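You operate a simulated robot arm through the tools that you are given. There is no shell and no other tool. Be economical: measure what you need, move in short steps, check, and stop when the job is done.

The job below is to be done with a simulated robot arm. You get a single attempt, and the scene is never put back.

## Task
Put the fuse that says "72" from the steel table on the shelf under the instrument table and the fuse that says "57" on top of the brick there. Count the steel trays on the steel table, then put as many of the crucibles from the steel table on the log sheet. Stack the box that says "seals" from the steel table on top of the box marked "clips". Put the name card labelled "Klervo" from the steel table on the wooden table and the name card marked "Stenvarm" on the brown table. Pull the green parts drawer open. Do these in any order. Set down upright: fuse.

Only the result counts: the job must be done as asked and must still hold three seconds after the hand-in. Knocking over, shifting, dropping, spilling or breaking anything else fails it. Lids that push on must go on centred and level and be pressed home; caps that screw on are set level and turned clockwise until they are tight. Flat cloth is picked up by pressing the open fingertips on it (5 to 10 N) and closing them slowly along it; thin cloth reads only 2 to 8 mm in the jaws.

## Robot
A 7-joint arm with a two-finger parallel gripper on a trunk, on a base that drives. Base frame: it is fixed to the floor where the robot stands at the start and does not move with it; the origin is under the middle of the robot, x ahead of it, y to its left, z up; the surface under the hand at the start is at about z = 0.87. Units: m, degrees, N and s.
Its first joint turns from -166.0 to 166.0 degrees. Places, roughly: beige box, blue box, seal box [1, -0.5, 1]; brick (12x6x4 cm) [0.8, -0.1, 0.9]; brown table [1, -5.3, 0.8]; crucible (6x6x6 cm) [0.9, 0, 0.9]; fuse [0.5, 0, 1]; green parts drawer [8.5, 0.5, 0.9]; log sheet [0.75, -0.25, 0.75]; name card [0.75, -1, 1]; shelf under the instrument table [-0.7, 2.1, 0.5]; steel tray (15x9x4 cm) [1.2, -0.5, 0.9]; wooden table [4.2, -0.7, 0.8]. Payload 4.4 kg.
Tool frame: the origin (TCP) lies between the finger pads and is the grasp point; the fingertips stand 0.023 m ahead of it; z points along the fingers, y is the line along which they close. Largest opening 0.094 m; finger width 0.038, thickness 0.01; the body of the gripper, 0.054 by 0.096 m, starts 0.039 m behind the TCP.
Orientation is that of the tool frame in the base frame, as a unit quaternion [x, y, z, w]. With the fingers straight down and closing along the base's y, the tool's x points along the base's -x, its y along +y and its z along -z.

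## Interface
- The arm moves only by the tool step_arm. Its argument "commands" is a list of rows, each an object (a shift or turn left out is 0, a gripper value left out holds the last) with "gripper": the finger opening in m, from 0 to 0.094; "xyz": the shift along the tool's x, y, z in m, a list of three; "dr": the turn, a rotation vector about the tool's x, y, z in degrees, a list of three. In form: [{"gripper": gripper, "xyz": [tx, ty, tz], "dr": [ax, ay, az]}, ...]. A call has 1 to 12 rows; each row is the pose to reach, as a shift and turn from the pose commanded when the call began, along the tool's axes at that moment. Rows are played at 5 a second. More than 0.05 m and 8.6 degrees between two rows, or a gripper value outside its range, and nothing of the call is played. A pose out of reach is approached as far as the arm can. The call stops where the force on the tool passes 40 N (or 10 N more than at its start, if that is more) or the arm is blocked; 0.2 s more then pass. Each finger travels about 0.108 m/s and halts on what it meets, pressing with about 23 N; the grip force reading is that of the motor and also rises with nothing between the fingers. The clock runs only during rows and for 0.2 s after the last one: add rows that repeat a pose to give the fingers time. The reply holds the time, the measured pose of the TCP, the force on the tool along the base axes, the opening and the grip force, in the units named above and with some noise, with the torque about the TCP (base axes, N m) and any sound that the robot's microphone picked up, and new pictures: "pictures" is both (left out), scene, wrist or none.
- Cameras (640 x 400 px; columns grow to the right, rows downward): "scene" is now at [0.1724, 0.1807, 1.453]; the picture's right is [-0.61, -0.79, 0.00], its down [-0.54, 0.42, -0.73] and it looks along [0.58, -0.45, -0.69] (base axes); focal length 270 px, centre (320, 200). "wrist" rides on the gripper at [0.086, 0.016, -0.075] in the tool frame; the picture's right is [-0.18, 0.98, 0.00], its down [-0.58, -0.11, -0.81] and it looks along [-0.79, -0.15, 0.59] (tool axes); focal length 243 px, centre (320, 200). There is no depth. A picture from a camera that has moved, and an enlarged one, comes with that camera's place and axes in the base frame and with its lens. The place of the scene camera against the robot may be out by one fixed shift of up to 0.012 m in any direction.
- roll_base(legs): drives the robot by 1 to 6 legs, each [ahead, left, turn to the left] in m, m and degrees, along the robot's own axes; the way and the turn of a leg run together, so that a leg with both is an arc; at most 1.5 m and 180 degrees a leg. The arm and the cameras ride along, it lands a little off, and it stops where it bumps. It gives what a move gives, and a new picture of the scene camera.
- head_to(pan, tilt): turns the head with the scene camera to pan (to the left, within 120 degrees either way) and tilt (down, from -29 to 69), counted from straight ahead of the robot. It gives what a move gives, and a new picture of the scene camera.
- zoom(camera, box): a new picture of the part [left, top, right, bottom] of that camera's present view, enlarged. No time passes.
- job_done(): hands the job in; it is judged then, once.

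Work in short steps. Places have to be worked out from the pictures, the camera data and where the tool is seen: move nearer, look again, correct. Check each grasp and each placing, and mend what went wrong. You have 217 turns and 260 pictures in all, those below and enlarged ones among them. Open the gripper and draw the arm clear of the work before you hand the job in, unless the task says otherwise; then end with one line.

The tools are called after "Call:" by a JSON object that holds its "name" and its "arguments". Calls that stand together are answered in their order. step_arm: Moves the arm, as the interface text tells. Its arguments: {"type":"object","properties":{"commands":{"type":"array"},"pictures":{"type":"string","enum":["both","scene","wrist","none"]}},"required":["commands"]} The other tools are called the same way: roll_base (legs) drives the base; head_to (pan, tilt) turns the head that bears the scene camera; zoom (camera, box) takes an enlarged picture of a part of a camera's view; job_done () hands the job in.

At the start:

```text
clock: 0.0
tcp_pos: [0.5692, -0.2823, 1.1799]
tool_rot: [0.0, 1.0, 0.001, 0.0]
force: [-0.9, 0.6, -1.1]
ft_torque: [0.02, -0.01, 0.03]
width: 0.0939
grip_force: 0.0
robot x, y, heading: [-0.0026, -0.0021, 0.0]
head pan, tilt: [-37.8, 43.3]
```

scene: 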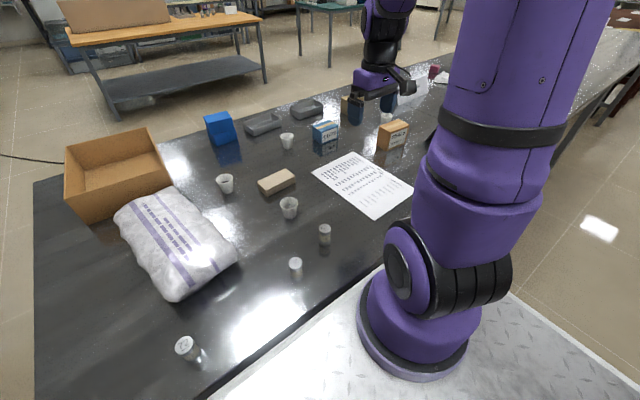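
wrist: 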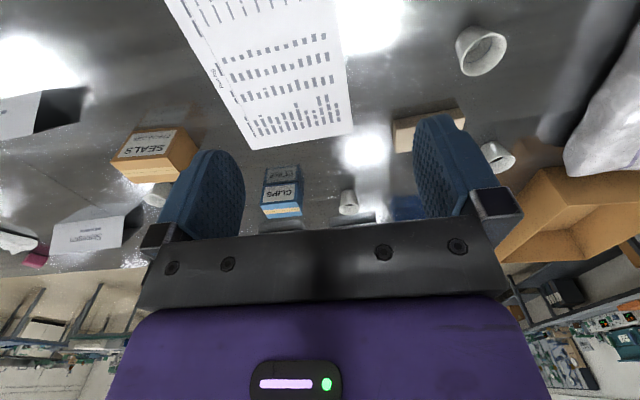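

I start by looking at the fuses and the right part of the table more closely.

Call:
{"name": "zoom", "arguments": {"camera": "scene", "box": [160, 210, 360, 380]}}

Call:
{"name": "head_to", "arguments": {"pan": -75, "tilt": 40}}

```text
2.35 times, centred on (260, 295) of scene
camera zoom: at [0.1724, 0.1807, 1.453], right [-0.61, -0.79, 0.0], down [-0.54, 0.42, -0.73], along [0.58, -0.45, -0.69], focal length 634 px, centre (461, -24)
```

zoom: 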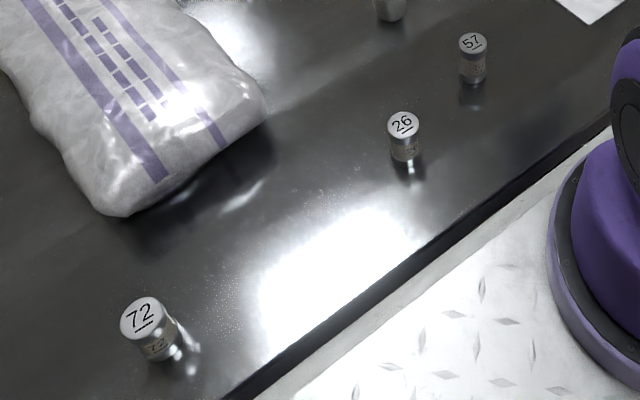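

```text
clock: 1.0
tcp_pos: [0.5683, -0.2821, 1.178]
tool_rot: [0.001, 1.0, -0.001, -0.001]
force: [-0.1, 0.5, -0.4]
ft_torque: [0.02, -0.01, -0.01]
width: 0.0941
grip_force: 0.1
robot x, y, heading: [0.0011, -0.0022, 0.1]
head pan, tilt: [-75.0, 40.0]
camera scene: at [0.1292, 0.1494, 1.4577], right [-0.97, -0.26, 0.0], down [-0.17, 0.62, -0.77], along [0.2, -0.74, -0.64], focal length 270 px, centre (320, 200)
```

scene: 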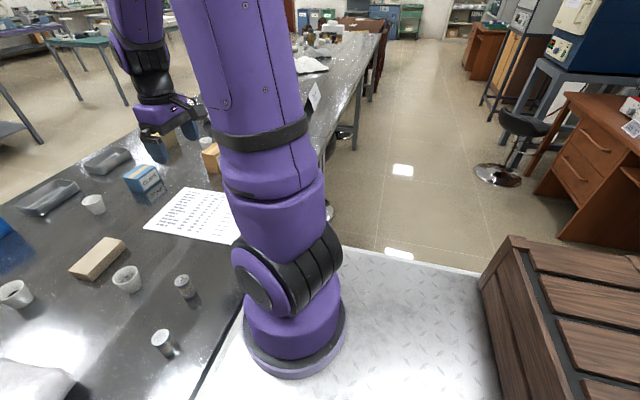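

Fuses: 72 at lower left, 26, 57. Now I survey the rest of the room.

Call:
{"name": "head_to", "arguments": {"pan": -20, "tilt": 20}}

Call:
{"name": "head_to", "arguments": {"pan": -55, "tilt": 15}}

Call:
{"name": "head_to", "arguments": {"pan": 75, "tilt": 25}}

Call:
{"name": "head_to", "arguments": {"pan": -110, "tilt": 20}}

```text
clock: 2.3
tcp_pos: [0.5696, -0.2826, 1.1787]
tool_rot: [0.0, 1.0, 0.0, 0.0]
force: [-0.4, 0.6, 0.1]
ft_torque: [-0.03, 0.01, 0.01]
width: 0.0938
grip_force: 0.0
robot x, y, heading: [0.0004, -0.0008, -0.0]
head pan, tilt: [-20.0, 20.0]
camera scene: at [0.1946, 0.1995, 1.4891], right [-0.34, -0.94, 0.0], down [-0.32, 0.12, -0.94], along [0.88, -0.32, -0.34], focal length 270 px, centre (320, 200)
```

scene: 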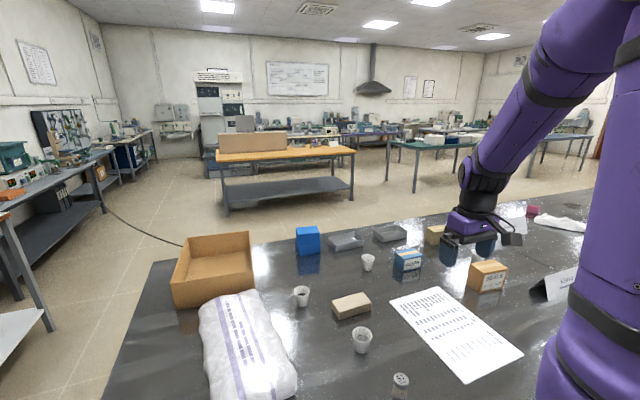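

```text
clock: 3.3
tcp_pos: [0.5683, -0.2825, 1.1797]
tool_rot: [0.0, 1.0, 0.0, 0.0]
force: [0.0, 0.4, 0.8]
ft_torque: [0.03, 0.03, 0.04]
width: 0.094
grip_force: 0.0
robot x, y, heading: [-0.0031, -0.0015, 0.2]
head pan, tilt: [-55.0, 15.0]
camera scene: at [0.1607, 0.155, 1.4973], right [-0.82, -0.57, 0.0], down [-0.15, 0.21, -0.97], along [0.55, -0.79, -0.26], focal length 270 px, centre (320, 200)
```

scene: 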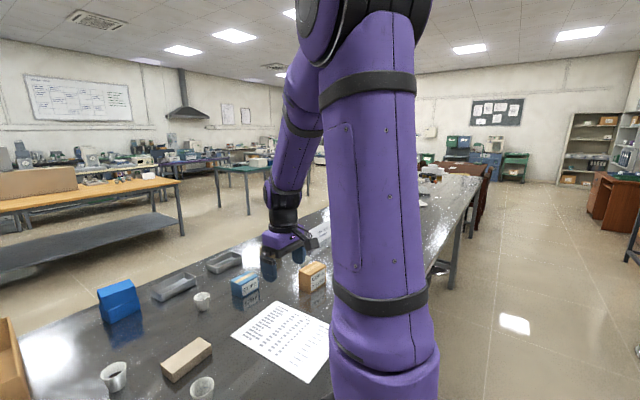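

```text
clock: 5.4
tcp_pos: [0.5689, -0.2823, 1.1778]
tool_rot: [0.0, 1.0, 0.0, 0.0]
force: [0.5, -0.6, -0.9]
ft_torque: [-0.03, -0.01, -0.02]
width: 0.0941
grip_force: 0.0
robot x, y, heading: [-0.0021, -0.0012, -0.0]
head pan, tilt: [75.0, 25.0]
camera scene: at [0.131, 0.3204, 1.4811], right [0.97, -0.26, 0.0], down [-0.11, -0.41, -0.91], along [0.23, 0.88, -0.42], focal length 270 px, centre (320, 200)
```

scene: 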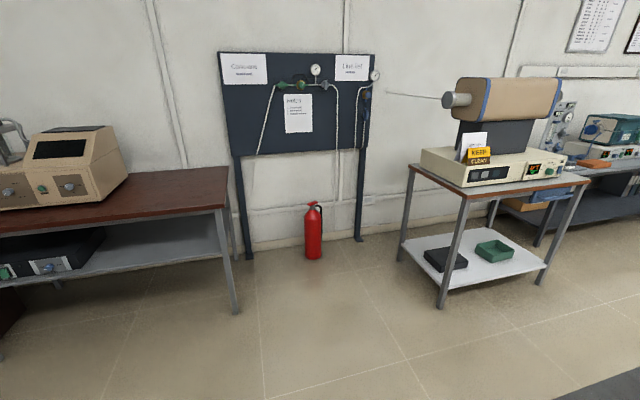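

```text
clock: 8.1
tcp_pos: [0.5678, -0.2829, 1.1801]
tool_rot: [0.0, 1.0, 0.0, 0.001]
force: [0.0, -0.8, 0.3]
ft_torque: [0.03, 0.0, -0.01]
width: 0.0943
grip_force: 0.1
robot x, y, heading: [0.0006, 0.0051, -0.1]
head pan, tilt: [-110.0, 20.0]
camera scene: at [0.0753, 0.1439, 1.4891], right [-0.94, 0.34, 0.0], down [0.12, 0.32, -0.94], along [-0.32, -0.88, -0.34], focal length 270 px, centre (320, 200)
```

scene: 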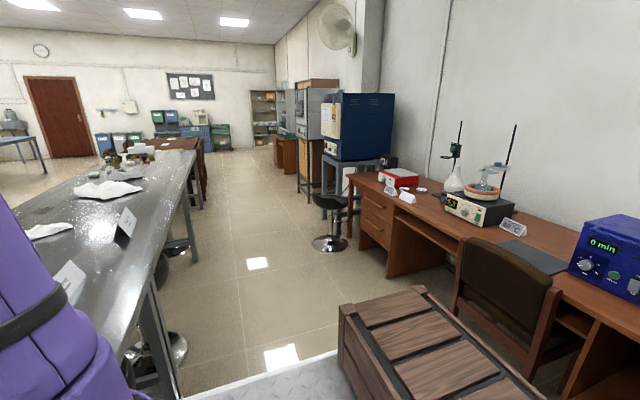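

The arm hides the right of the table; I use the wrist camera enlarged, and a scene view between arm and left side.

Call:
{"name": "zoom", "arguments": {"camera": "wrist", "box": [0, 60, 320, 260]}}

Call:
{"name": "head_to", "arguments": {"pan": -35, "tilt": 32}}

```text
2.00 times, centred on (160, 160) of wrist
camera zoom: at [0.4823, -0.2665, 1.2548], right [0.18, 0.98, 0.0], down [0.58, -0.11, 0.81], along [0.79, -0.15, -0.59], focal length 485 px, centre (640, 280)
```

zoom: 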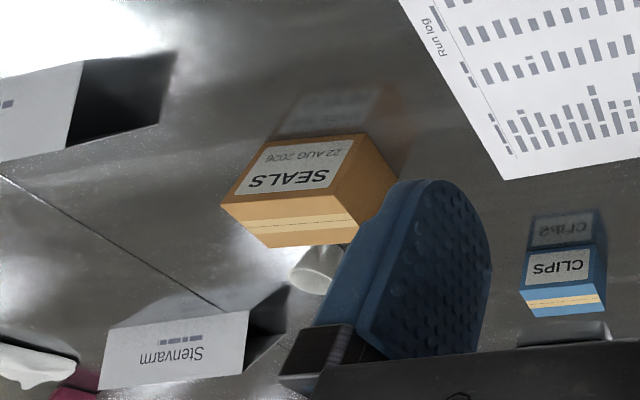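

```text
clock: 9.6
tcp_pos: [0.5687, -0.2822, 1.1783]
tool_rot: [0.0, 1.0, 0.0, 0.0]
force: [0.0, 0.7, 0.0]
ft_torque: [-0.01, -0.03, -0.02]
width: 0.0939
grip_force: 0.0
robot x, y, heading: [-0.0017, 0.0002, 0.1]
head pan, tilt: [-35.0, 32.0]
camera scene: at [0.1804, 0.18, 1.4699], right [-0.57, -0.82, 0.0], down [-0.43, 0.3, -0.85], along [0.69, -0.49, -0.53], focal length 270 px, centre (320, 200)
```

scene: 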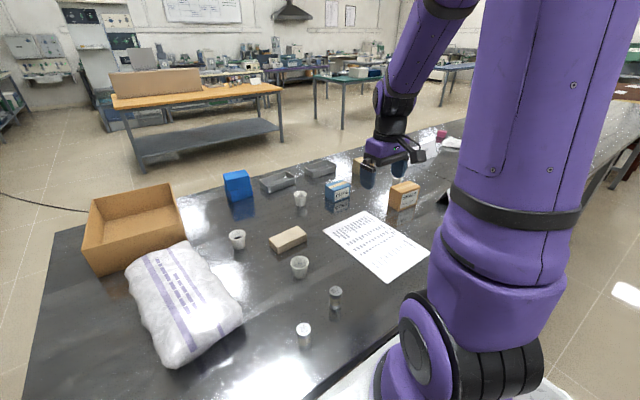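

I look down at the base's surroundings, to know what driving could bump.

Call:
{"name": "head_to", "arguments": {"pan": -115, "tilt": 55}}

Call:
{"name": "head_to", "arguments": {"pan": 110, "tilt": 50}}

Call:
{"name": "head_to", "arguments": {"pan": 30, "tilt": 50}}

```text
clock: 11.1
tcp_pos: [0.5695, -0.2836, 1.1779]
tool_rot: [0.0, 1.0, -0.001, 0.0]
force: [0.6, 0.0, -0.2]
ft_torque: [0.0, 0.03, 0.03]
width: 0.0939
grip_force: 0.1
robot x, y, heading: [0.0, -0.0006, 0.1]
head pan, tilt: [-115.0, 55.0]
camera scene: at [0.0767, 0.1661, 1.4371], right [-0.91, 0.42, 0.0], down [0.35, 0.74, -0.57], along [-0.24, -0.52, -0.82], focal length 270 px, centre (320, 200)
```

scene: 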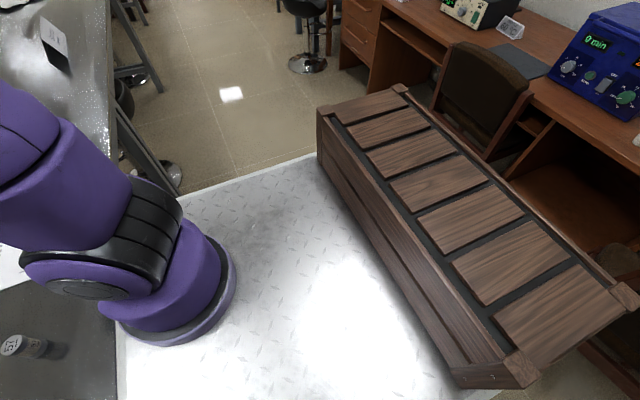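

```text
clock: 14.4
tcp_pos: [0.5686, -0.2827, 1.1802]
tool_rot: [0.0, 1.0, 0.0, 0.0]
force: [0.0, -0.1, -0.1]
ft_torque: [-0.02, -0.02, 0.0]
width: 0.0938
grip_force: 0.1
robot x, y, heading: [0.0011, 0.0037, -0.1]
head pan, tilt: [110.0, 50.0]
camera scene: at [0.0808, 0.3038, 1.4436], right [0.94, 0.34, 0.0], down [0.26, -0.72, -0.64], along [-0.22, 0.6, -0.77], focal length 270 px, centre (320, 200)
```

scene: 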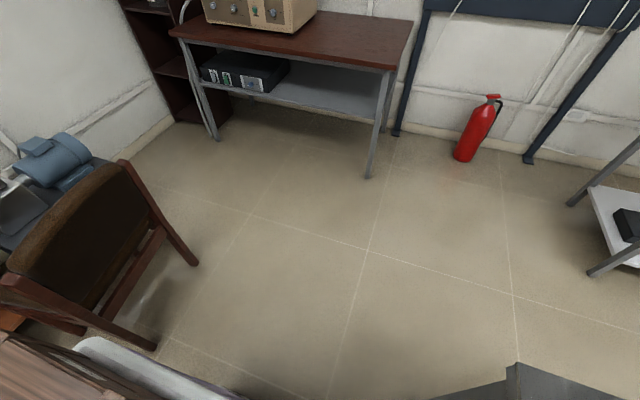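

```text
clock: 15.9
tcp_pos: [0.5687, -0.2822, 1.1795]
tool_rot: [0.0, 1.0, 0.0, 0.0]
force: [-0.4, 0.2, 0.4]
ft_torque: [0.01, 0.01, 0.01]
width: 0.0942
grip_force: 0.0
robot x, y, heading: [-0.0023, -0.0003, 0.1]
head pan, tilt: [30.0, 50.0]
camera scene: at [0.1738, 0.27, 1.4436], right [0.5, -0.87, 0.0], down [-0.66, -0.38, -0.64], along [0.56, 0.32, -0.77], focal length 270 px, centre (320, 200)
```

scene: 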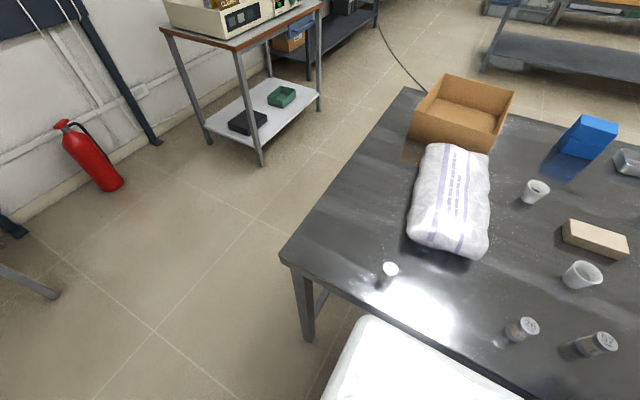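

Nothing blocks a short sideways move; I shift 0.35 m to the right along the table so the fuses fall in reach and the right side becomes visible.

Call:
{"name": "roll_base", "arguments": {"legs": [[0, -0.35, 0]]}}

Call:
{"name": "head_to", "arguments": {"pan": -45, "tilt": 35}}

```text
clock: 18.2
tcp_pos: [0.5676, -0.6422, 1.179]
tool_rot: [0.001, 1.0, -0.001, 0.0]
force: [-0.5, 1.2, 0.4]
ft_torque: [0.0, 0.0, 0.01]
width: 0.0941
grip_force: 0.0
robot x, y, heading: [0.0023, -0.3548, -0.4]
head pan, tilt: [30.0, 50.0]
camera scene: at [0.1739, -0.0896, 1.4436], right [0.5, -0.87, 0.0], down [-0.66, -0.38, -0.64], along [0.56, 0.32, -0.77], focal length 270 px, centre (320, 200)
```

scene: 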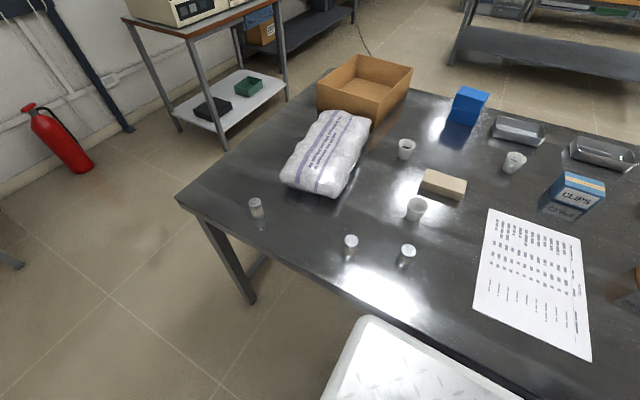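

```text
clock: 19.7
tcp_pos: [0.568, -0.6432, 1.1785]
tool_rot: [0.001, 1.0, 0.0, 0.001]
force: [-0.4, 0.1, -0.2]
ft_torque: [0.02, -0.02, 0.0]
width: 0.0943
grip_force: 0.1
robot x, y, heading: [0.0012, -0.3575, -0.1]
head pan, tilt: [-45.0, 35.0]
camera scene: at [0.1695, -0.1903, 1.4653], right [-0.71, -0.71, 0.0], down [-0.41, 0.41, -0.82], along [0.58, -0.58, -0.57], focal length 270 px, centre (320, 200)
```

scene: 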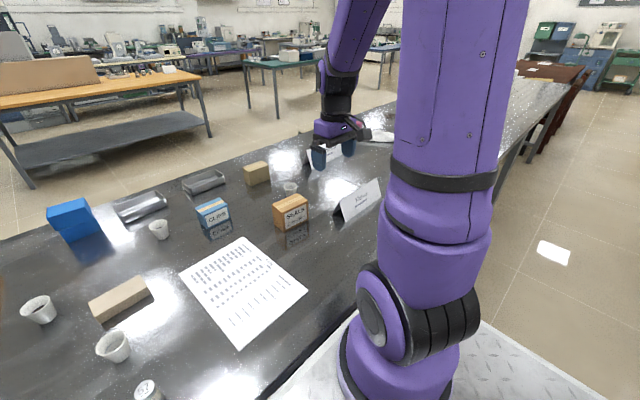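

Call:
{"name": "step_arm", "arguments": {"commands": [{"xyz": [0, 0, 0]}], "pictures": "wrist"}}

Call:
{"name": "head_to", "arguments": {"pan": -80, "tilt": 25}}

```text
clock: 20.1
tcp_pos: [0.5684, -0.6416, 1.1786]
tool_rot: [0.001, 1.0, 0.0, 0.0]
force: [0.6, 0.1, -0.1]
ft_torque: [0.03, -0.04, 0.0]
width: 0.0942
grip_force: 0.0
robot x, y, heading: [0.0003, -0.3627, 0.1]
head pan, tilt: [-45.0, 35.0]
camera wrist: at [0.4819, -0.6263, 1.2548], right [0.18, 0.98, 0.0], down [0.58, -0.11, 0.81], along [0.79, -0.15, -0.59], focal length 243 px, centre (320, 200)
```

wrist: 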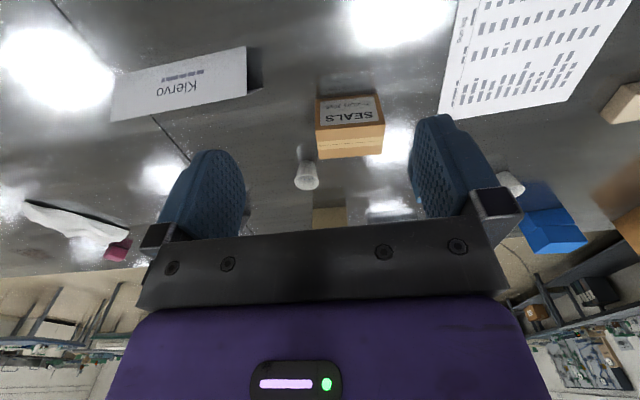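

```text
clock: 21.1
tcp_pos: [0.5684, -0.6426, 1.1784]
tool_rot: [0.001, 1.0, 0.0, 0.0]
force: [0.7, -0.3, -0.5]
ft_torque: [-0.01, -0.01, 0.02]
width: 0.094
grip_force: 0.1
robot x, y, heading: [0.0003, -0.3597, 0.0]
head pan, tilt: [-80.0, 25.0]
camera scene: at [0.1232, -0.2188, 1.481], right [-0.98, -0.17, 0.0], down [-0.07, 0.42, -0.91], along [0.16, -0.89, -0.42], focal length 270 px, centre (320, 200)
```

scene: 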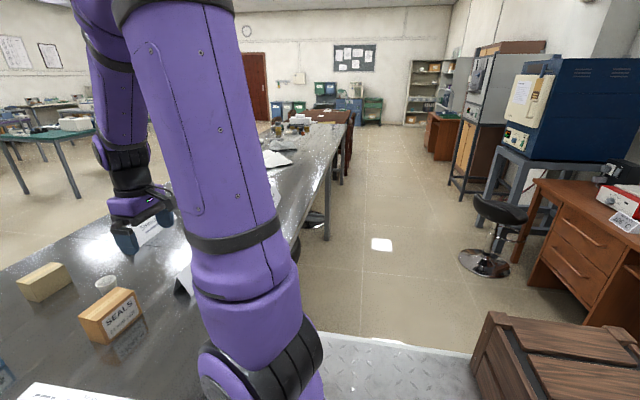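

The crate rides with the robot, so it is part of it. I enlarge the wrist view to measure the seals box.

Call:
{"name": "zoom", "arguments": {"camera": "wrist", "box": [270, 70, 430, 230]}}

Call:
{"name": "head_to", "arguments": {"pan": -40, "tilt": 42}}

Call:
{"name": "zoom", "arguments": {"camera": "scene", "box": [140, 100, 380, 250]}}

```text
2.50 times, centred on (350, 150) of wrist
camera zoom: at [0.4819, -0.6263, 1.2548], right [0.18, 0.98, 0.0], down [0.58, -0.11, 0.81], along [0.79, -0.15, -0.59], focal length 606 px, centre (245, 325)
```

zoom: 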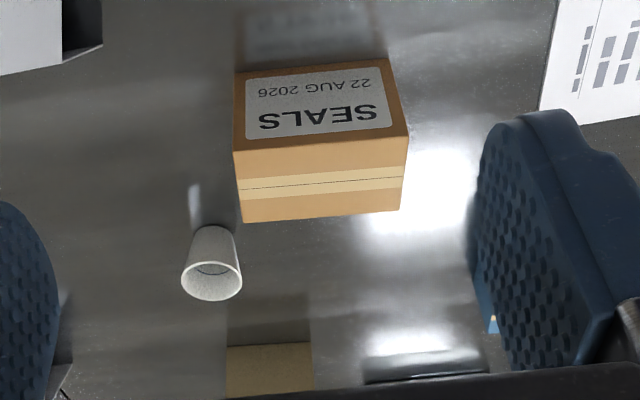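

```text
clock: 22.1
tcp_pos: [0.568, -0.6433, 1.1794]
tool_rot: [0.0, 1.0, 0.0, 0.0]
force: [-0.7, -0.4, -0.1]
ft_torque: [0.0, 0.03, -0.02]
width: 0.0941
grip_force: 0.1
robot x, y, heading: [0.0013, -0.3605, -0.1]
head pan, tilt: [-40.0, 42.0]
camera scene: at [0.1712, -0.1819, 1.4548], right [-0.64, -0.76, 0.0], down [-0.51, 0.43, -0.74], along [0.57, -0.48, -0.67], focal length 270 px, centre (320, 200)
```

scene: 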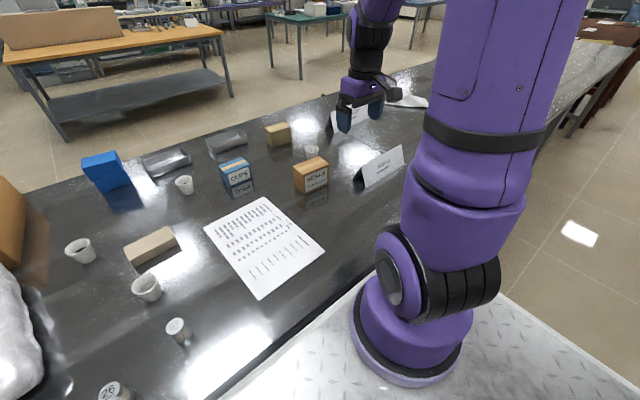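

```text
2.67 times, centred on (260, 175) of scene
camera zoom: at [0.1712, -0.1819, 1.4548], right [-0.64, -0.76, 0.0], down [-0.51, 0.43, -0.74], along [0.57, -0.48, -0.67], focal length 719 px, centre (480, 267)
```

zoom: 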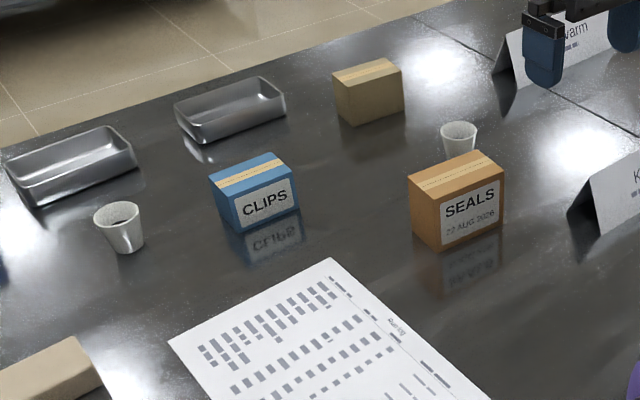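

Seals box: about 10 cm wide × 6 deep × 8 high, centred near (0.744, -0.627). I move above it while turning the gripper to close along its depth.

Call:
{"name": "step_arm", "arguments": {"commands": [{"gripper": 0.094, "xyz": [-0.016, 0.001, 0.008], "dr": [0, 0, 8.5]}, {"xyz": [-0.032, 0.003, 0.016], "dr": [0, 0, 17]}, {"xyz": [-0.048, 0.004, 0.024], "dr": [0, 0, 25.5]}, {"xyz": [-0.064, 0.005, 0.032], "dr": [0, 0, 34]}, {"xyz": [-0.08, 0.007, 0.04], "dr": [0, 0, 42.5]}, {"xyz": [-0.096, 0.008, 0.048], "dr": [0, 0, 51]}, {"xyz": [-0.112, 0.009, 0.056], "dr": [0, 0, 59.5]}, {"xyz": [-0.128, 0.011, 0.064], "dr": [0, 0, 68]}, {"xyz": [-0.144, 0.012, 0.072], "dr": [0, 0, 76.5]}, {"xyz": [-0.16, 0.013, 0.08], "dr": [0, 0, 85]}, {"xyz": [-0.176, 0.015, 0.09], "dr": [0, 0, 93]}], "pictures": "both"}}

```text
clock: 24.6
tcp_pos: [0.7437, -0.6267, 1.0866]
tool_rot: [0.726, 0.687, 0.0, 0.0]
force: [0.5, -0.7, 0.7]
ft_torque: [0.02, 0.01, 0.02]
width: 0.0941
grip_force: 0.1
robot x, y, heading: [-0.0016, -0.3596, -0.4]
head pan, tilt: [-40.0, 42.0]
camera scene: at [0.1709, -0.1819, 1.4548], right [-0.64, -0.77, 0.0], down [-0.51, 0.43, -0.74], along [0.57, -0.48, -0.67], focal length 270 px, centre (320, 200)
camera wrist: at [0.7649, -0.5419, 1.1642], right [0.97, -0.24, 0.0], down [-0.14, -0.57, 0.81], along [-0.19, -0.78, -0.59], focal length 243 px, centre (320, 200)
```

scene: 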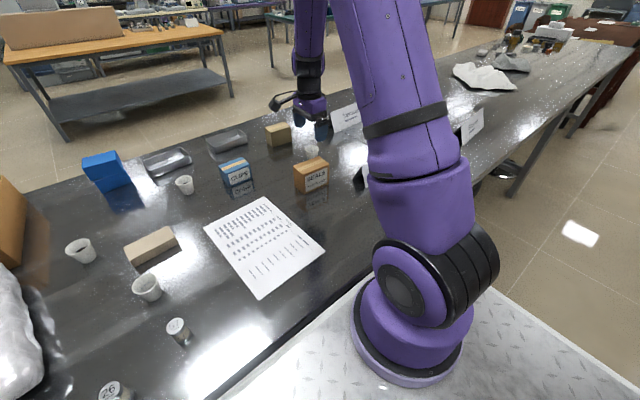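
wrist: 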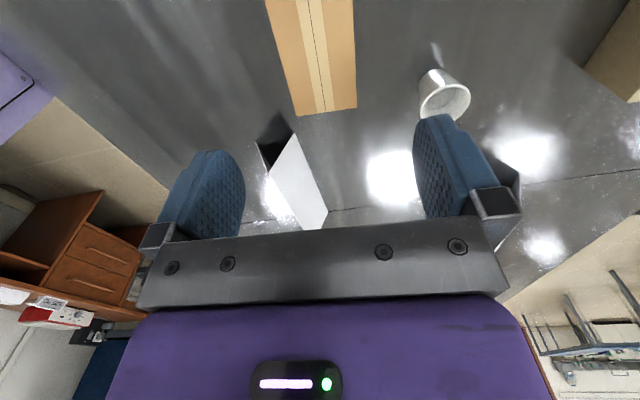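

The box's centre is at (0.7405, -0.628) with a 5° yaw; I correct and descend to grasp.

Call:
{"name": "step_arm", "arguments": {"commands": [{"xyz": [0, -0.003, 0.04], "dr": [0, 0, 2]}, {"xyz": [0, -0.003, 0.08], "dr": [0, 0, 2]}, {"xyz": [0, -0.003, 0.12], "dr": [0, 0, 2]}, {"xyz": [0, -0.003, 0.161], "dr": [0, 0, 2]}, {"xyz": [0, -0.003, 0.161], "dr": [0, 0, 2]}, {"gripper": 0.05, "xyz": [0, -0.003, 0.161], "dr": [0, 0, 2]}, {"gripper": 0.05, "xyz": [0, -0.003, 0.161], "dr": [0, 0, 2]}, {"gripper": 0.05, "xyz": [0, -0.003, 0.161], "dr": [0, 0, 2]}], "pictures": "scene"}}

```text
clock: 26.4
tcp_pos: [0.7431, -0.6265, 0.925]
tool_rot: [0.737, 0.675, 0.0, 0.0]
force: [-0.4, -0.3, -0.1]
ft_torque: [-0.04, 0.02, 0.03]
width: 0.0599
grip_force: 22.6
robot x, y, heading: [-0.0004, -0.3601, -0.2]
head pan, tilt: [-40.0, 42.0]
camera scene: at [0.1713, -0.1819, 1.4548], right [-0.64, -0.77, 0.0], down [-0.51, 0.43, -0.74], along [0.57, -0.48, -0.67], focal length 270 px, centre (320, 200)
```

scene: 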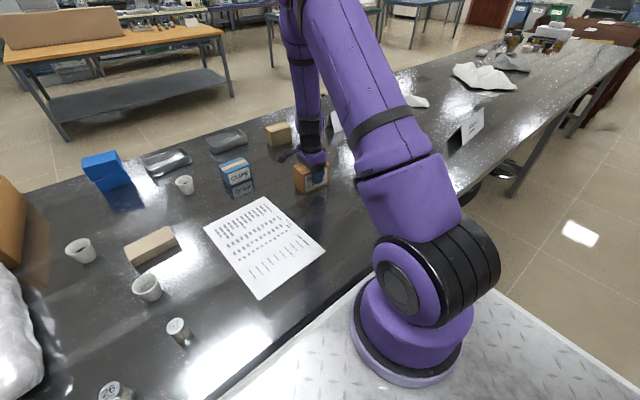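

Gripped (0.060 m). I lift and carry it to the left of the clips box so the wrist camera sees clips ahead.

Call:
{"name": "step_arm", "arguments": {"commands": [{"xyz": [0, 0, -0.04]}, {"xyz": [0, 0, -0.08]}, {"xyz": [0, 0, -0.12]}, {"xyz": [0, 0, -0.155]}, {"xyz": [0.043, 0.015, -0.155]}, {"xyz": [0.086, 0.03, -0.155]}, {"xyz": [0.128, 0.045, -0.155]}, {"xyz": [0.171, 0.06, -0.155]}, {"xyz": [0.214, 0.075, -0.155]}, {"xyz": [0.257, 0.09, -0.155]}, {"xyz": [0.3, 0.105, -0.155]}, {"xyz": [0.342, 0.12, -0.155]}], "pictures": "both"}}

```text
clock: 28.9
tcp_pos: [0.8932, -0.2983, 1.0841]
tool_rot: [0.738, 0.675, 0.0, 0.0]
force: [-0.8, -1.4, -1.2]
ft_torque: [0.03, 0.01, -0.01]
width: 0.0598
grip_force: 22.6
robot x, y, heading: [0.0009, -0.3616, 0.0]
head pan, tilt: [-40.0, 42.0]
camera scene: at [0.1713, -0.1824, 1.4549], right [-0.64, -0.77, 0.0], down [-0.51, 0.43, -0.74], along [0.57, -0.48, -0.67], focal length 270 px, centre (320, 200)
camera wrist: at [0.9165, -0.214, 1.1605], right [0.96, -0.27, 0.0], down [-0.16, -0.57, 0.81], along [-0.22, -0.78, -0.59], focal length 243 px, centre (320, 200)
```

scene: 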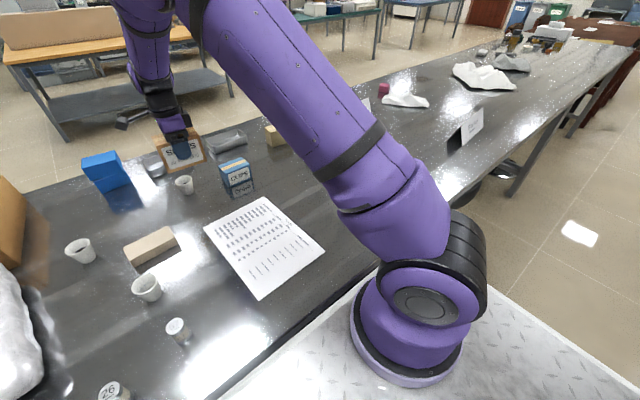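
wrist: 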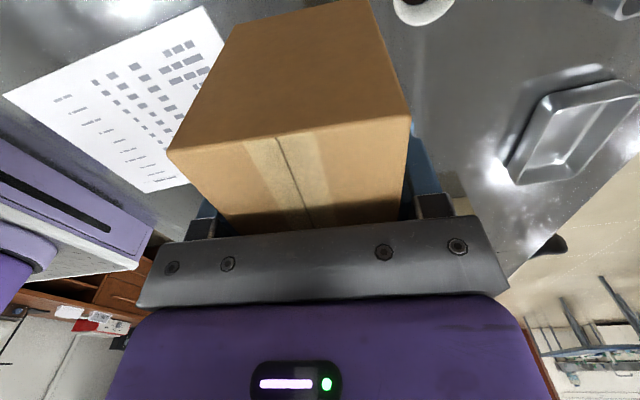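

The held box hides clips; I shift toward the robot so clips shows to its right.

Call:
{"name": "step_arm", "arguments": {"commands": [{"xyz": [0, -0.045, 0]}, {"xyz": [0, -0.09, 0]}, {"xyz": [0, -0.13, 0]}], "pictures": "wrist"}}

```text
clock: 29.8
tcp_pos: [0.7612, -0.2856, 1.0817]
tool_rot: [0.738, 0.675, 0.0, -0.001]
force: [-0.2, 0.4, -3.0]
ft_torque: [0.04, -0.01, -0.01]
width: 0.0598
grip_force: 23.1
robot x, y, heading: [-0.0009, -0.3602, -0.2]
head pan, tilt: [-40.0, 42.0]
camera wrist: at [0.7865, -0.201, 1.1577], right [0.96, -0.27, 0.0], down [-0.16, -0.57, 0.81], along [-0.22, -0.78, -0.59], focal length 243 px, centre (320, 200)
```

wrist: 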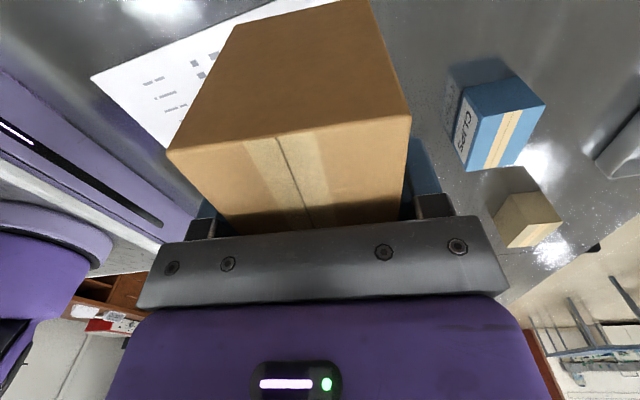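

Call:
{"name": "zoom", "arguments": {"camera": "wrist", "box": [420, 40, 580, 190]}}

```text
2.67 times, centred on (500, 115) of wrist
camera zoom: at [0.7865, -0.201, 1.1577], right [0.96, -0.27, 0.0], down [-0.16, -0.57, 0.81], along [-0.22, -0.78, -0.59], focal length 647 px, centre (-160, 427)
```

zoom: 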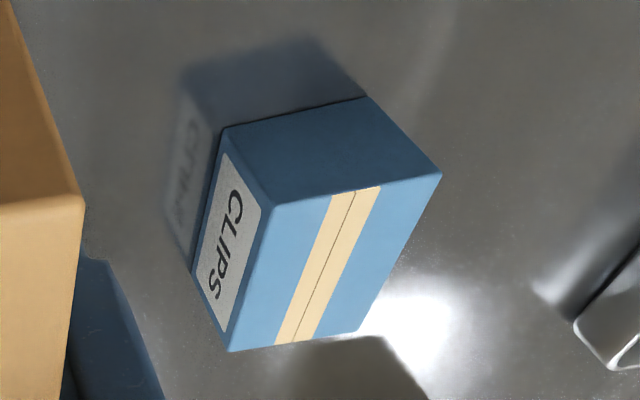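

Clips: centre (0.9415, -0.448), top at about z = 0.929, no yaw. I move the seals box above it, aligned.

Call:
{"name": "step_arm", "arguments": {"commands": [{"xyz": [-0.024, 0.032, 0], "dr": [0, 0, -1]}, {"xyz": [-0.048, 0.064, 0], "dr": [0, 0, -2]}, {"xyz": [-0.072, 0.097, 0], "dr": [0, 0, -3]}, {"xyz": [-0.096, 0.129, 0], "dr": [0, 0, -4]}, {"xyz": [-0.12, 0.161, 0.0], "dr": [0, 0, -5]}, {"xyz": [-0.144, 0.193, 0.02], "dr": [0, 0, -5]}, {"xyz": [-0.144, 0.193, 0.05], "dr": [0, 0, -5]}, {"xyz": [-0.144, 0.193, 0.08], "dr": [0, 0, -5]}, {"xyz": [-0.144, 0.193, 0.08], "dr": [0, 0, -5]}], "pictures": "both"}}

Call:
{"name": "zoom", "arguments": {"camera": "scene", "box": [160, 100, 300, 220]}}

```text
clock: 31.8
tcp_pos: [0.9413, -0.4474, 1.0016]
tool_rot: [0.708, 0.706, -0.001, 0.0]
force: [0.1, -0.7, -1.6]
ft_torque: [0.0, -0.01, -0.02]
width: 0.0602
grip_force: 23.0
robot x, y, heading: [0.0017, -0.3625, -0.2]
head pan, tilt: [-40.0, 42.0]
camera scene: at [0.1713, -0.1819, 1.4548], right [-0.64, -0.77, 0.0], down [-0.51, 0.43, -0.74], along [0.57, -0.48, -0.67], focal length 270 px, centre (320, 200)
camera wrist: at [0.9572, -0.3614, 1.0781], right [0.98, -0.19, 0.0], down [-0.11, -0.58, 0.81], along [-0.15, -0.79, -0.59], focal length 243 px, centre (320, 200)
```

scene: 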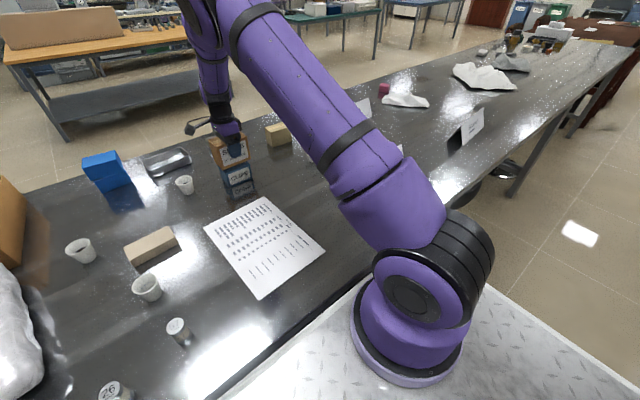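
wrist: 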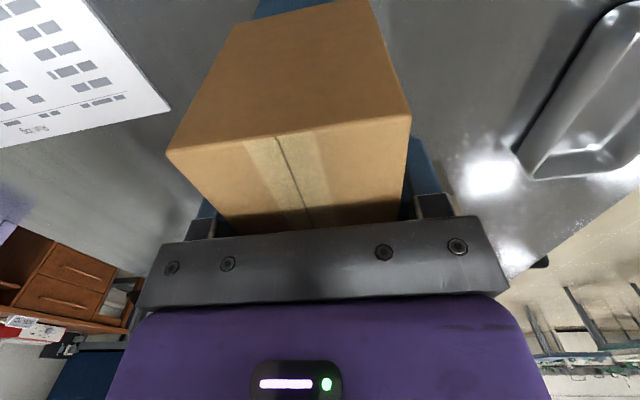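

```text
3.33 times, centred on (230, 160) of scene
camera zoom: at [0.1713, -0.1819, 1.4548], right [-0.64, -0.77, 0.0], down [-0.51, 0.43, -0.74], along [0.57, -0.48, -0.67], focal length 898 px, centre (620, 333)
```

zoom: 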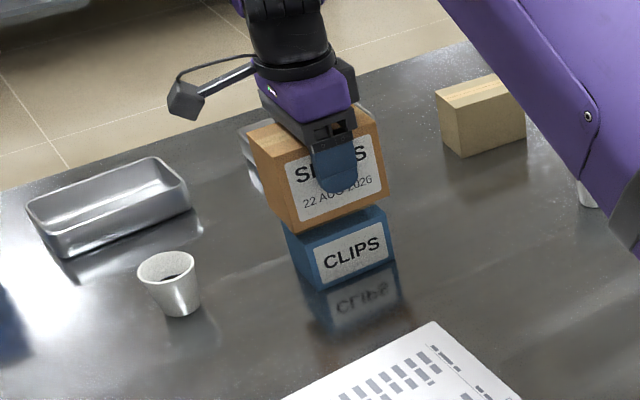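

Aligned over clips. I lower in small steps, watching the force.

Call:
{"name": "step_arm", "arguments": {"commands": [{"xyz": [0, 0, 0.004]}, {"xyz": [0, 0, 0.008]}, {"xyz": [0, 0, 0.011]}, {"xyz": [0, 0, 0.014]}, {"xyz": [0, 0, 0.014]}], "pictures": "none"}}

```text
clock: 33.0
tcp_pos: [0.9405, -0.4457, 0.989]
tool_rot: [0.707, 0.707, 0.0, 0.0]
force: [0.2, -0.2, -1.0]
ft_torque: [0.02, -0.03, 0.0]
width: 0.0597
grip_force: 23.2
robot x, y, heading: [-0.0017, -0.3615, -0.3]
head pan, tilt: [-40.0, 42.0]
```

Call:
{"name": "step_arm", "arguments": {"commands": [{"xyz": [0, 0, 0.002]}, {"xyz": [0, 0, 0.004]}, {"xyz": [0, 0, 0.004]}], "pictures": "none"}}

```text
clock: 33.8
tcp_pos: [0.9408, -0.4468, 0.9847]
tool_rot: [0.707, 0.707, 0.0, 0.0]
force: [0.0, -0.4, 0.1]
ft_torque: [0.05, -0.04, 0.0]
width: 0.0598
grip_force: 22.8
robot x, y, heading: [-0.0003, -0.3623, 0.1]
head pan, tilt: [-40.0, 42.0]
```

No contact yet; a few more 1–2 mm steps.

Call:
{"name": "step_arm", "arguments": {"commands": [{"xyz": [0, 0, 0.0015]}, {"xyz": [0, 0, 0.003]}, {"xyz": [0, 0, 0.003]}], "pictures": "none"}}

Call:
{"name": "zoom", "arguments": {"camera": "scene", "box": [200, 120, 280, 200]}}

```text
clock: 34.5
tcp_pos: [0.9412, -0.447, 0.982]
tool_rot: [0.707, 0.707, 0.001, 0.001]
force: [-1.1, 1.5, 23.4]
ft_torque: [-0.09, -0.01, 0.0]
width: 0.0596
grip_force: 22.7
robot x, y, heading: [0.0003, -0.3618, 0.1]
head pan, tilt: [-40.0, 42.0]
```

```text
5.00 times, centred on (240, 160) of scene
camera zoom: at [0.1703, -0.1816, 1.4549], right [-0.64, -0.77, 0.0], down [-0.51, 0.43, -0.74], along [0.57, -0.48, -0.67], focal length 1347 px, centre (720, 400)
```

zoom: 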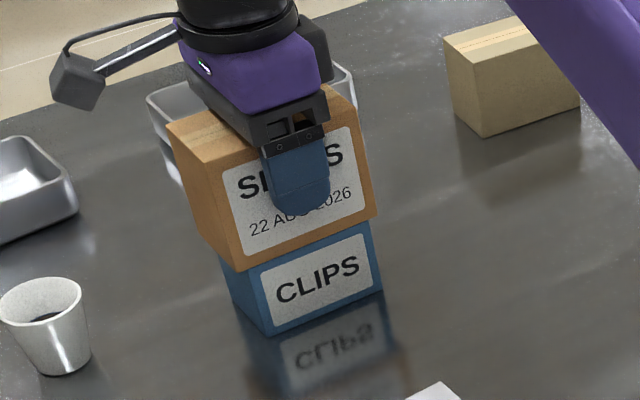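

Contact at z = 0.982. Release and rise.

Call:
{"name": "step_arm", "arguments": {"commands": [{"gripper": 0.0596, "xyz": [0, 0, -0.001]}, {"gripper": 0.094, "xyz": [0, 0, -0.001]}, {"xyz": [0, 0, -0.001]}, {"xyz": [0, 0, -0.001]}, {"xyz": [0, 0, -0.03]}, {"xyz": [0, 0, -0.07]}, {"xyz": [0, 0, -0.12]}], "pictures": "both"}}

Call:
{"name": "zoom", "arguments": {"camera": "scene", "box": [60, 100, 300, 250]}}

```text
clock: 36.1
tcp_pos: [0.9408, -0.4469, 1.1014]
tool_rot: [0.707, 0.707, 0.0, -0.001]
force: [1.0, 0.2, -0.1]
ft_torque: [0.01, 0.01, -0.02]
width: 0.0944
grip_force: 0.0
robot x, y, heading: [-0.001, -0.3593, -0.2]
head pan, tilt: [-40.0, 42.0]
camera scene: at [0.1718, -0.1818, 1.4547], right [-0.64, -0.77, 0.0], down [-0.51, 0.43, -0.74], along [0.57, -0.48, -0.67], focal length 270 px, centre (320, 200)
camera wrist: at [0.9578, -0.3598, 1.1776], right [0.98, -0.18, 0.0], down [-0.11, -0.58, 0.81], along [-0.15, -0.79, -0.59], focal length 243 px, centre (320, 200)
```

scene: 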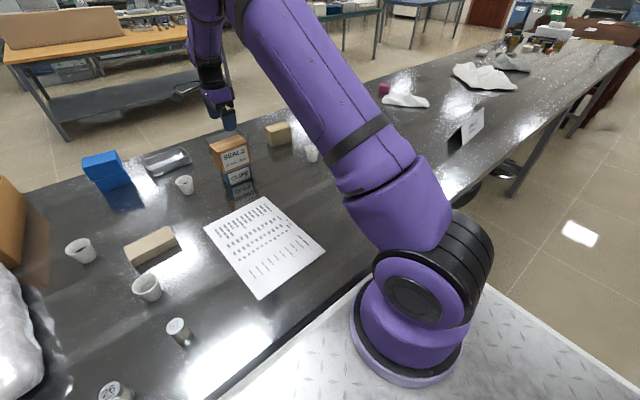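
wrist: 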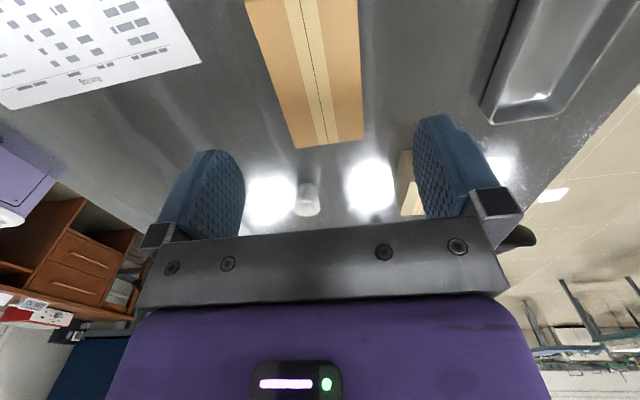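

```text
2.67 times, centred on (180, 175) of scene
camera zoom: at [0.1718, -0.1818, 1.4547], right [-0.64, -0.77, 0.0], down [-0.51, 0.43, -0.74], along [0.57, -0.48, -0.67], focal length 719 px, centre (693, 267)
```

zoom: 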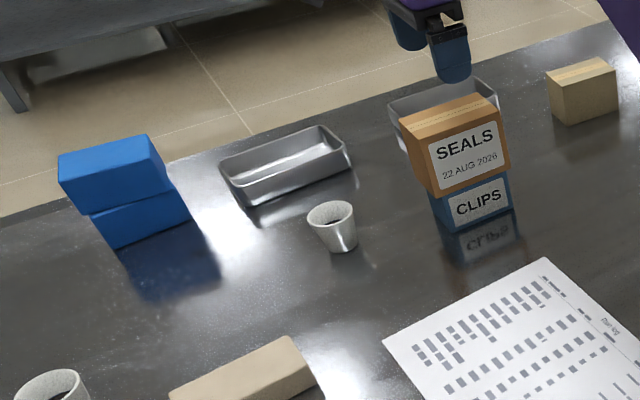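

Stacked well. Two trays seen here; I check the far part of the table for more.

Call:
{"name": "zoom", "arguments": {"camera": "scene", "box": [360, 10, 620, 170]}}

Call:
{"name": "head_to", "arguments": {"pan": -75, "tilt": 20}}

Call:
{"name": "zoom", "arguments": {"camera": "scene", "box": [160, 80, 420, 240]}}

```text
2.46 times, centred on (490, 90) of scene
camera zoom: at [0.1718, -0.1818, 1.4547], right [-0.64, -0.77, 0.0], down [-0.51, 0.43, -0.74], along [0.57, -0.48, -0.67], focal length 663 px, centre (-98, 471)
```

zoom: 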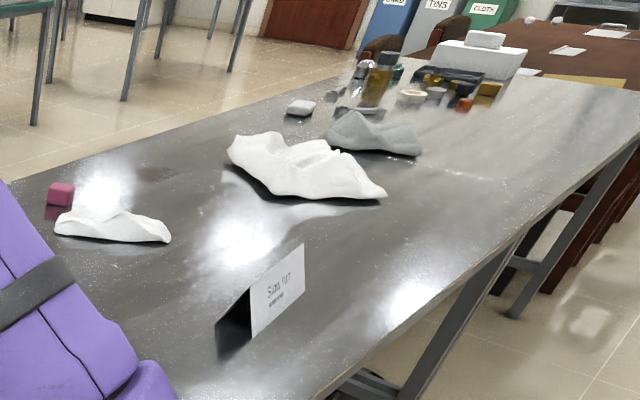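

```text
clock: 37.2
tcp_pos: [0.941, -0.4466, 1.1012]
tool_rot: [0.708, 0.706, 0.001, 0.001]
force: [-0.1, 0.8, 0.5]
ft_torque: [0.02, 0.0, 0.02]
width: 0.0939
grip_force: 0.1
robot x, y, heading: [0.0018, -0.3604, -0.1]
head pan, tilt: [-75.0, 20.0]
camera scene: at [0.1313, -0.2179, 1.4891], right [-0.97, -0.26, 0.0], down [-0.09, 0.33, -0.94], along [0.24, -0.91, -0.34], focal length 270 px, centre (320, 200)
```

scene: 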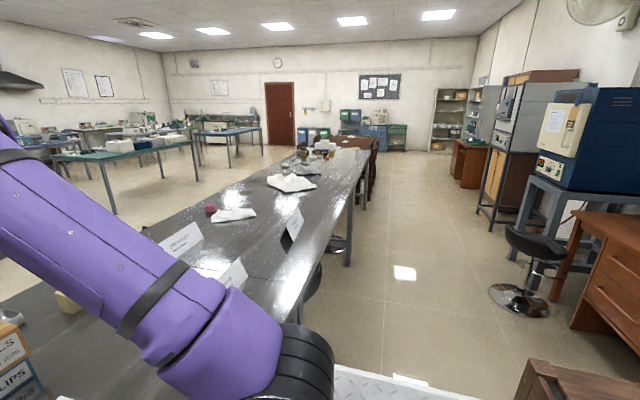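

```text
2.46 times, centred on (290, 160) of scene
camera zoom: at [0.1313, -0.2179, 1.4891], right [-0.97, -0.26, 0.0], down [-0.09, 0.33, -0.94], along [0.24, -0.91, -0.34], focal length 663 px, centre (394, 298)
```

zoom: 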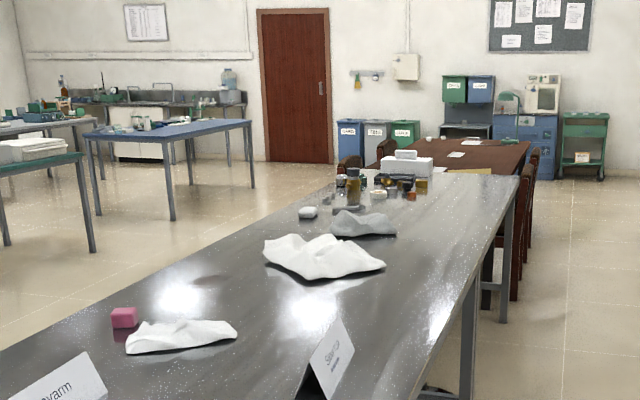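

No more trays: count is 2. I'll use two crucibles; first the near one by the brick, at about (0.66, -0.085). Moving above its left side to see it with the wrist camera.

Call:
{"name": "step_arm", "arguments": {"commands": [{"xyz": [0.04, -0.025, 0]}, {"xyz": [0.08, -0.05, 0]}, {"xyz": [0.12, -0.075, 0]}, {"xyz": [0.16, -0.1, 0]}, {"xyz": [0.2, -0.125, 0]}, {"xyz": [0.24, -0.15, 0]}, {"xyz": [0.28, -0.175, 0]}, {"xyz": [0.32, -0.2, 0]}, {"xyz": [0.36, -0.225, 0]}, {"xyz": [0.4, -0.25, 0]}, {"xyz": [0.43, -0.275, 0]}], "pictures": "wrist"}}

Call:
{"name": "head_to", "arguments": {"pan": -20, "tilt": 45}}

```text
clock: 39.6
tcp_pos: [0.6685, -0.0168, 1.1018]
tool_rot: [0.707, 0.707, 0.001, 0.0]
force: [0.2, -0.7, 0.2]
ft_torque: [0.05, 0.0, 0.04]
width: 0.0941
grip_force: 0.1
robot x, y, heading: [-0.0006, -0.3605, 0.1]
head pan, tilt: [-75.0, 20.0]
camera wrist: at [0.6842, 0.0696, 1.1779], right [0.98, -0.19, 0.0], down [-0.11, -0.58, 0.81], along [-0.15, -0.79, -0.59], focal length 243 px, centre (320, 200)
```

wrist: 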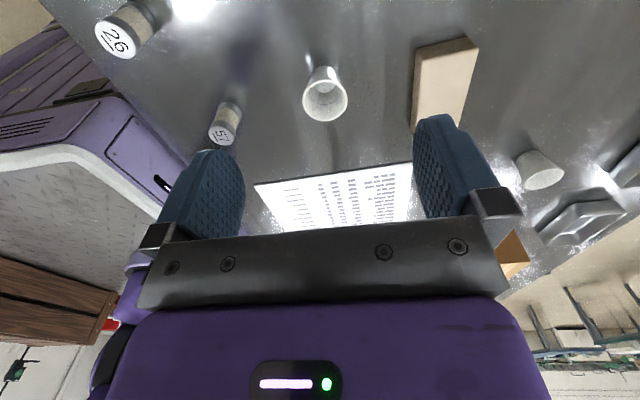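

```text
clock: 40.8
tcp_pos: [0.667, -0.0158, 1.1017]
tool_rot: [0.708, 0.707, 0.0, 0.0]
force: [0.8, 0.6, 0.1]
ft_torque: [-0.01, 0.0, 0.01]
width: 0.0941
grip_force: 0.0
robot x, y, heading: [-0.0006, -0.3598, 0.1]
head pan, tilt: [-20.0, 45.0]
camera scene: at [0.1836, -0.1559, 1.4505], right [-0.34, -0.94, 0.0], down [-0.66, 0.24, -0.71], along [0.66, -0.24, -0.71], focal length 270 px, centre (320, 200)
```

scene: 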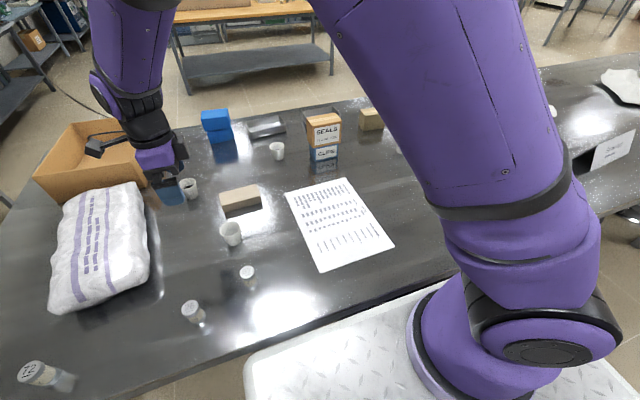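

Crucible A centre (0.660, -0.078). I go over it, descend and grip.

Call:
{"name": "step_arm", "arguments": {"commands": [{"xyz": [-0.03, -0.004, 0.02]}, {"xyz": [-0.061, -0.007, 0.04]}, {"xyz": [-0.061, -0.007, 0.08]}, {"xyz": [-0.061, -0.007, 0.12]}, {"xyz": [-0.061, -0.007, 0.16]}, {"xyz": [-0.061, -0.007, 0.197]}, {"xyz": [-0.061, -0.007, 0.197]}, {"gripper": 0.06, "xyz": [-0.061, -0.007, 0.197]}, {"gripper": 0.04, "xyz": [-0.061, -0.007, 0.197]}, {"gripper": 0.035, "xyz": [-0.061, -0.007, 0.197]}, {"xyz": [-0.061, -0.007, 0.197]}], "pictures": "scene"}}

```text
clock: 43.2
tcp_pos: [0.6587, -0.0772, 0.9029]
tool_rot: [0.708, 0.707, 0.0, 0.001]
force: [0.3, 0.5, 0.4]
ft_torque: [-0.03, -0.02, 0.03]
width: 0.049
grip_force: 22.7
robot x, y, heading: [0.0001, -0.3586, -0.2]
head pan, tilt: [-20.0, 45.0]
camera scene: at [0.1836, -0.1558, 1.4505], right [-0.34, -0.94, 0.0], down [-0.66, 0.24, -0.71], along [0.66, -0.24, -0.71], focal length 270 px, centre (320, 200)
```

scene: 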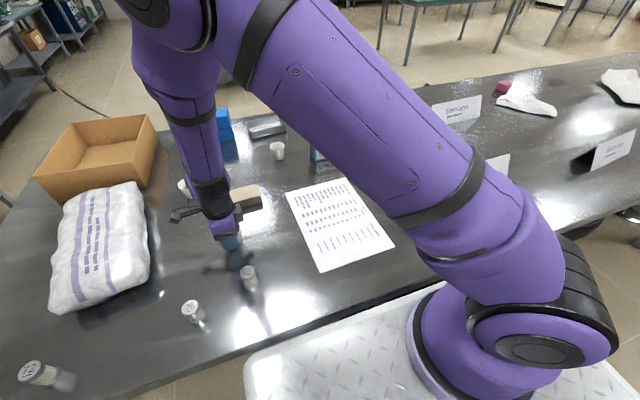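

Gripped (0.049). Lift and carry over the log sheet to (0.67, -0.41).

Call:
{"name": "step_arm", "arguments": {"commands": [{"xyz": [0, 0, -0.04]}, {"xyz": [0, 0, -0.08]}, {"xyz": [-0.042, 0, -0.1]}, {"xyz": [-0.084, 0.002, -0.1]}, {"xyz": [-0.126, 0.004, -0.1]}, {"xyz": [-0.168, 0.006, -0.1]}, {"xyz": [-0.21, 0.008, -0.1]}, {"xyz": [-0.252, 0.01, -0.1]}, {"xyz": [-0.294, 0.011, -0.1]}, {"xyz": [-0.333, 0.011, -0.1]}, {"xyz": [-0.333, 0.011, -0.06]}, {"xyz": [-0.333, 0.011, -0.03]}], "pictures": "both"}}

```text
clock: 45.8
tcp_pos: [0.6691, -0.4098, 0.9344]
tool_rot: [0.708, 0.706, 0.0, -0.001]
force: [-0.3, 0.9, -0.5]
ft_torque: [-0.02, -0.01, 0.01]
width: 0.049
grip_force: 23.2
robot x, y, heading: [0.0001, -0.3605, -0.3]
head pan, tilt: [-20.0, 45.0]
camera scene: at [0.1832, -0.1558, 1.4505], right [-0.34, -0.94, 0.0], down [-0.66, 0.24, -0.71], along [0.66, -0.24, -0.71], focal length 270 px, centre (320, 200)
camera wrist: at [0.6851, -0.3232, 1.0108], right [0.98, -0.19, 0.0], down [-0.11, -0.58, 0.81], along [-0.15, -0.79, -0.59], focal length 243 px, centre (320, 200)
```

scene: 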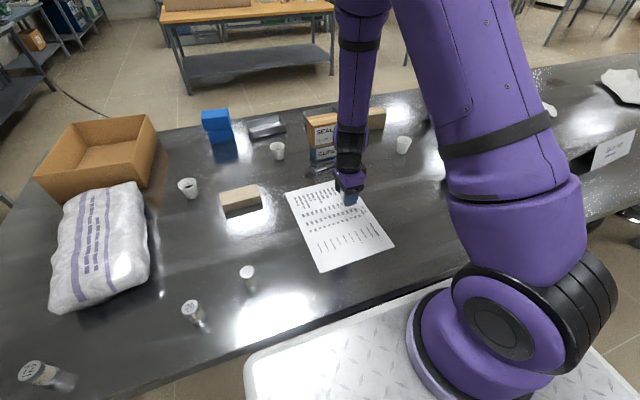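
wrist: 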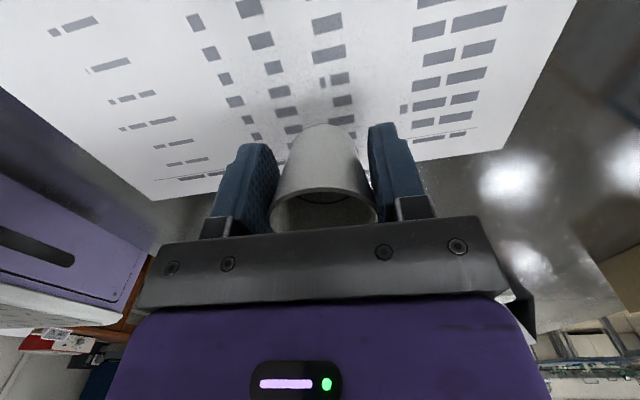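

Over the sheet. Lower gently.

Call:
{"name": "step_arm", "arguments": {"commands": [{"xyz": [0, 0, 0.015]}, {"xyz": [0, 0, 0.025]}, {"xyz": [0, 0, 0.028]}, {"xyz": [0, 0, 0.03]}, {"xyz": [0, 0, 0.03]}], "pictures": "none"}}

```text
clock: 47.0
tcp_pos: [0.6705, -0.4089, 0.9051]
tool_rot: [0.708, 0.707, 0.0, 0.001]
force: [0.0, 0.0, 11.7]
ft_torque: [-0.15, -0.01, -0.05]
width: 0.0481
grip_force: 23.0
robot x, y, heading: [-0.0012, -0.3604, -0.1]
head pan, tilt: [-20.0, 45.0]
```

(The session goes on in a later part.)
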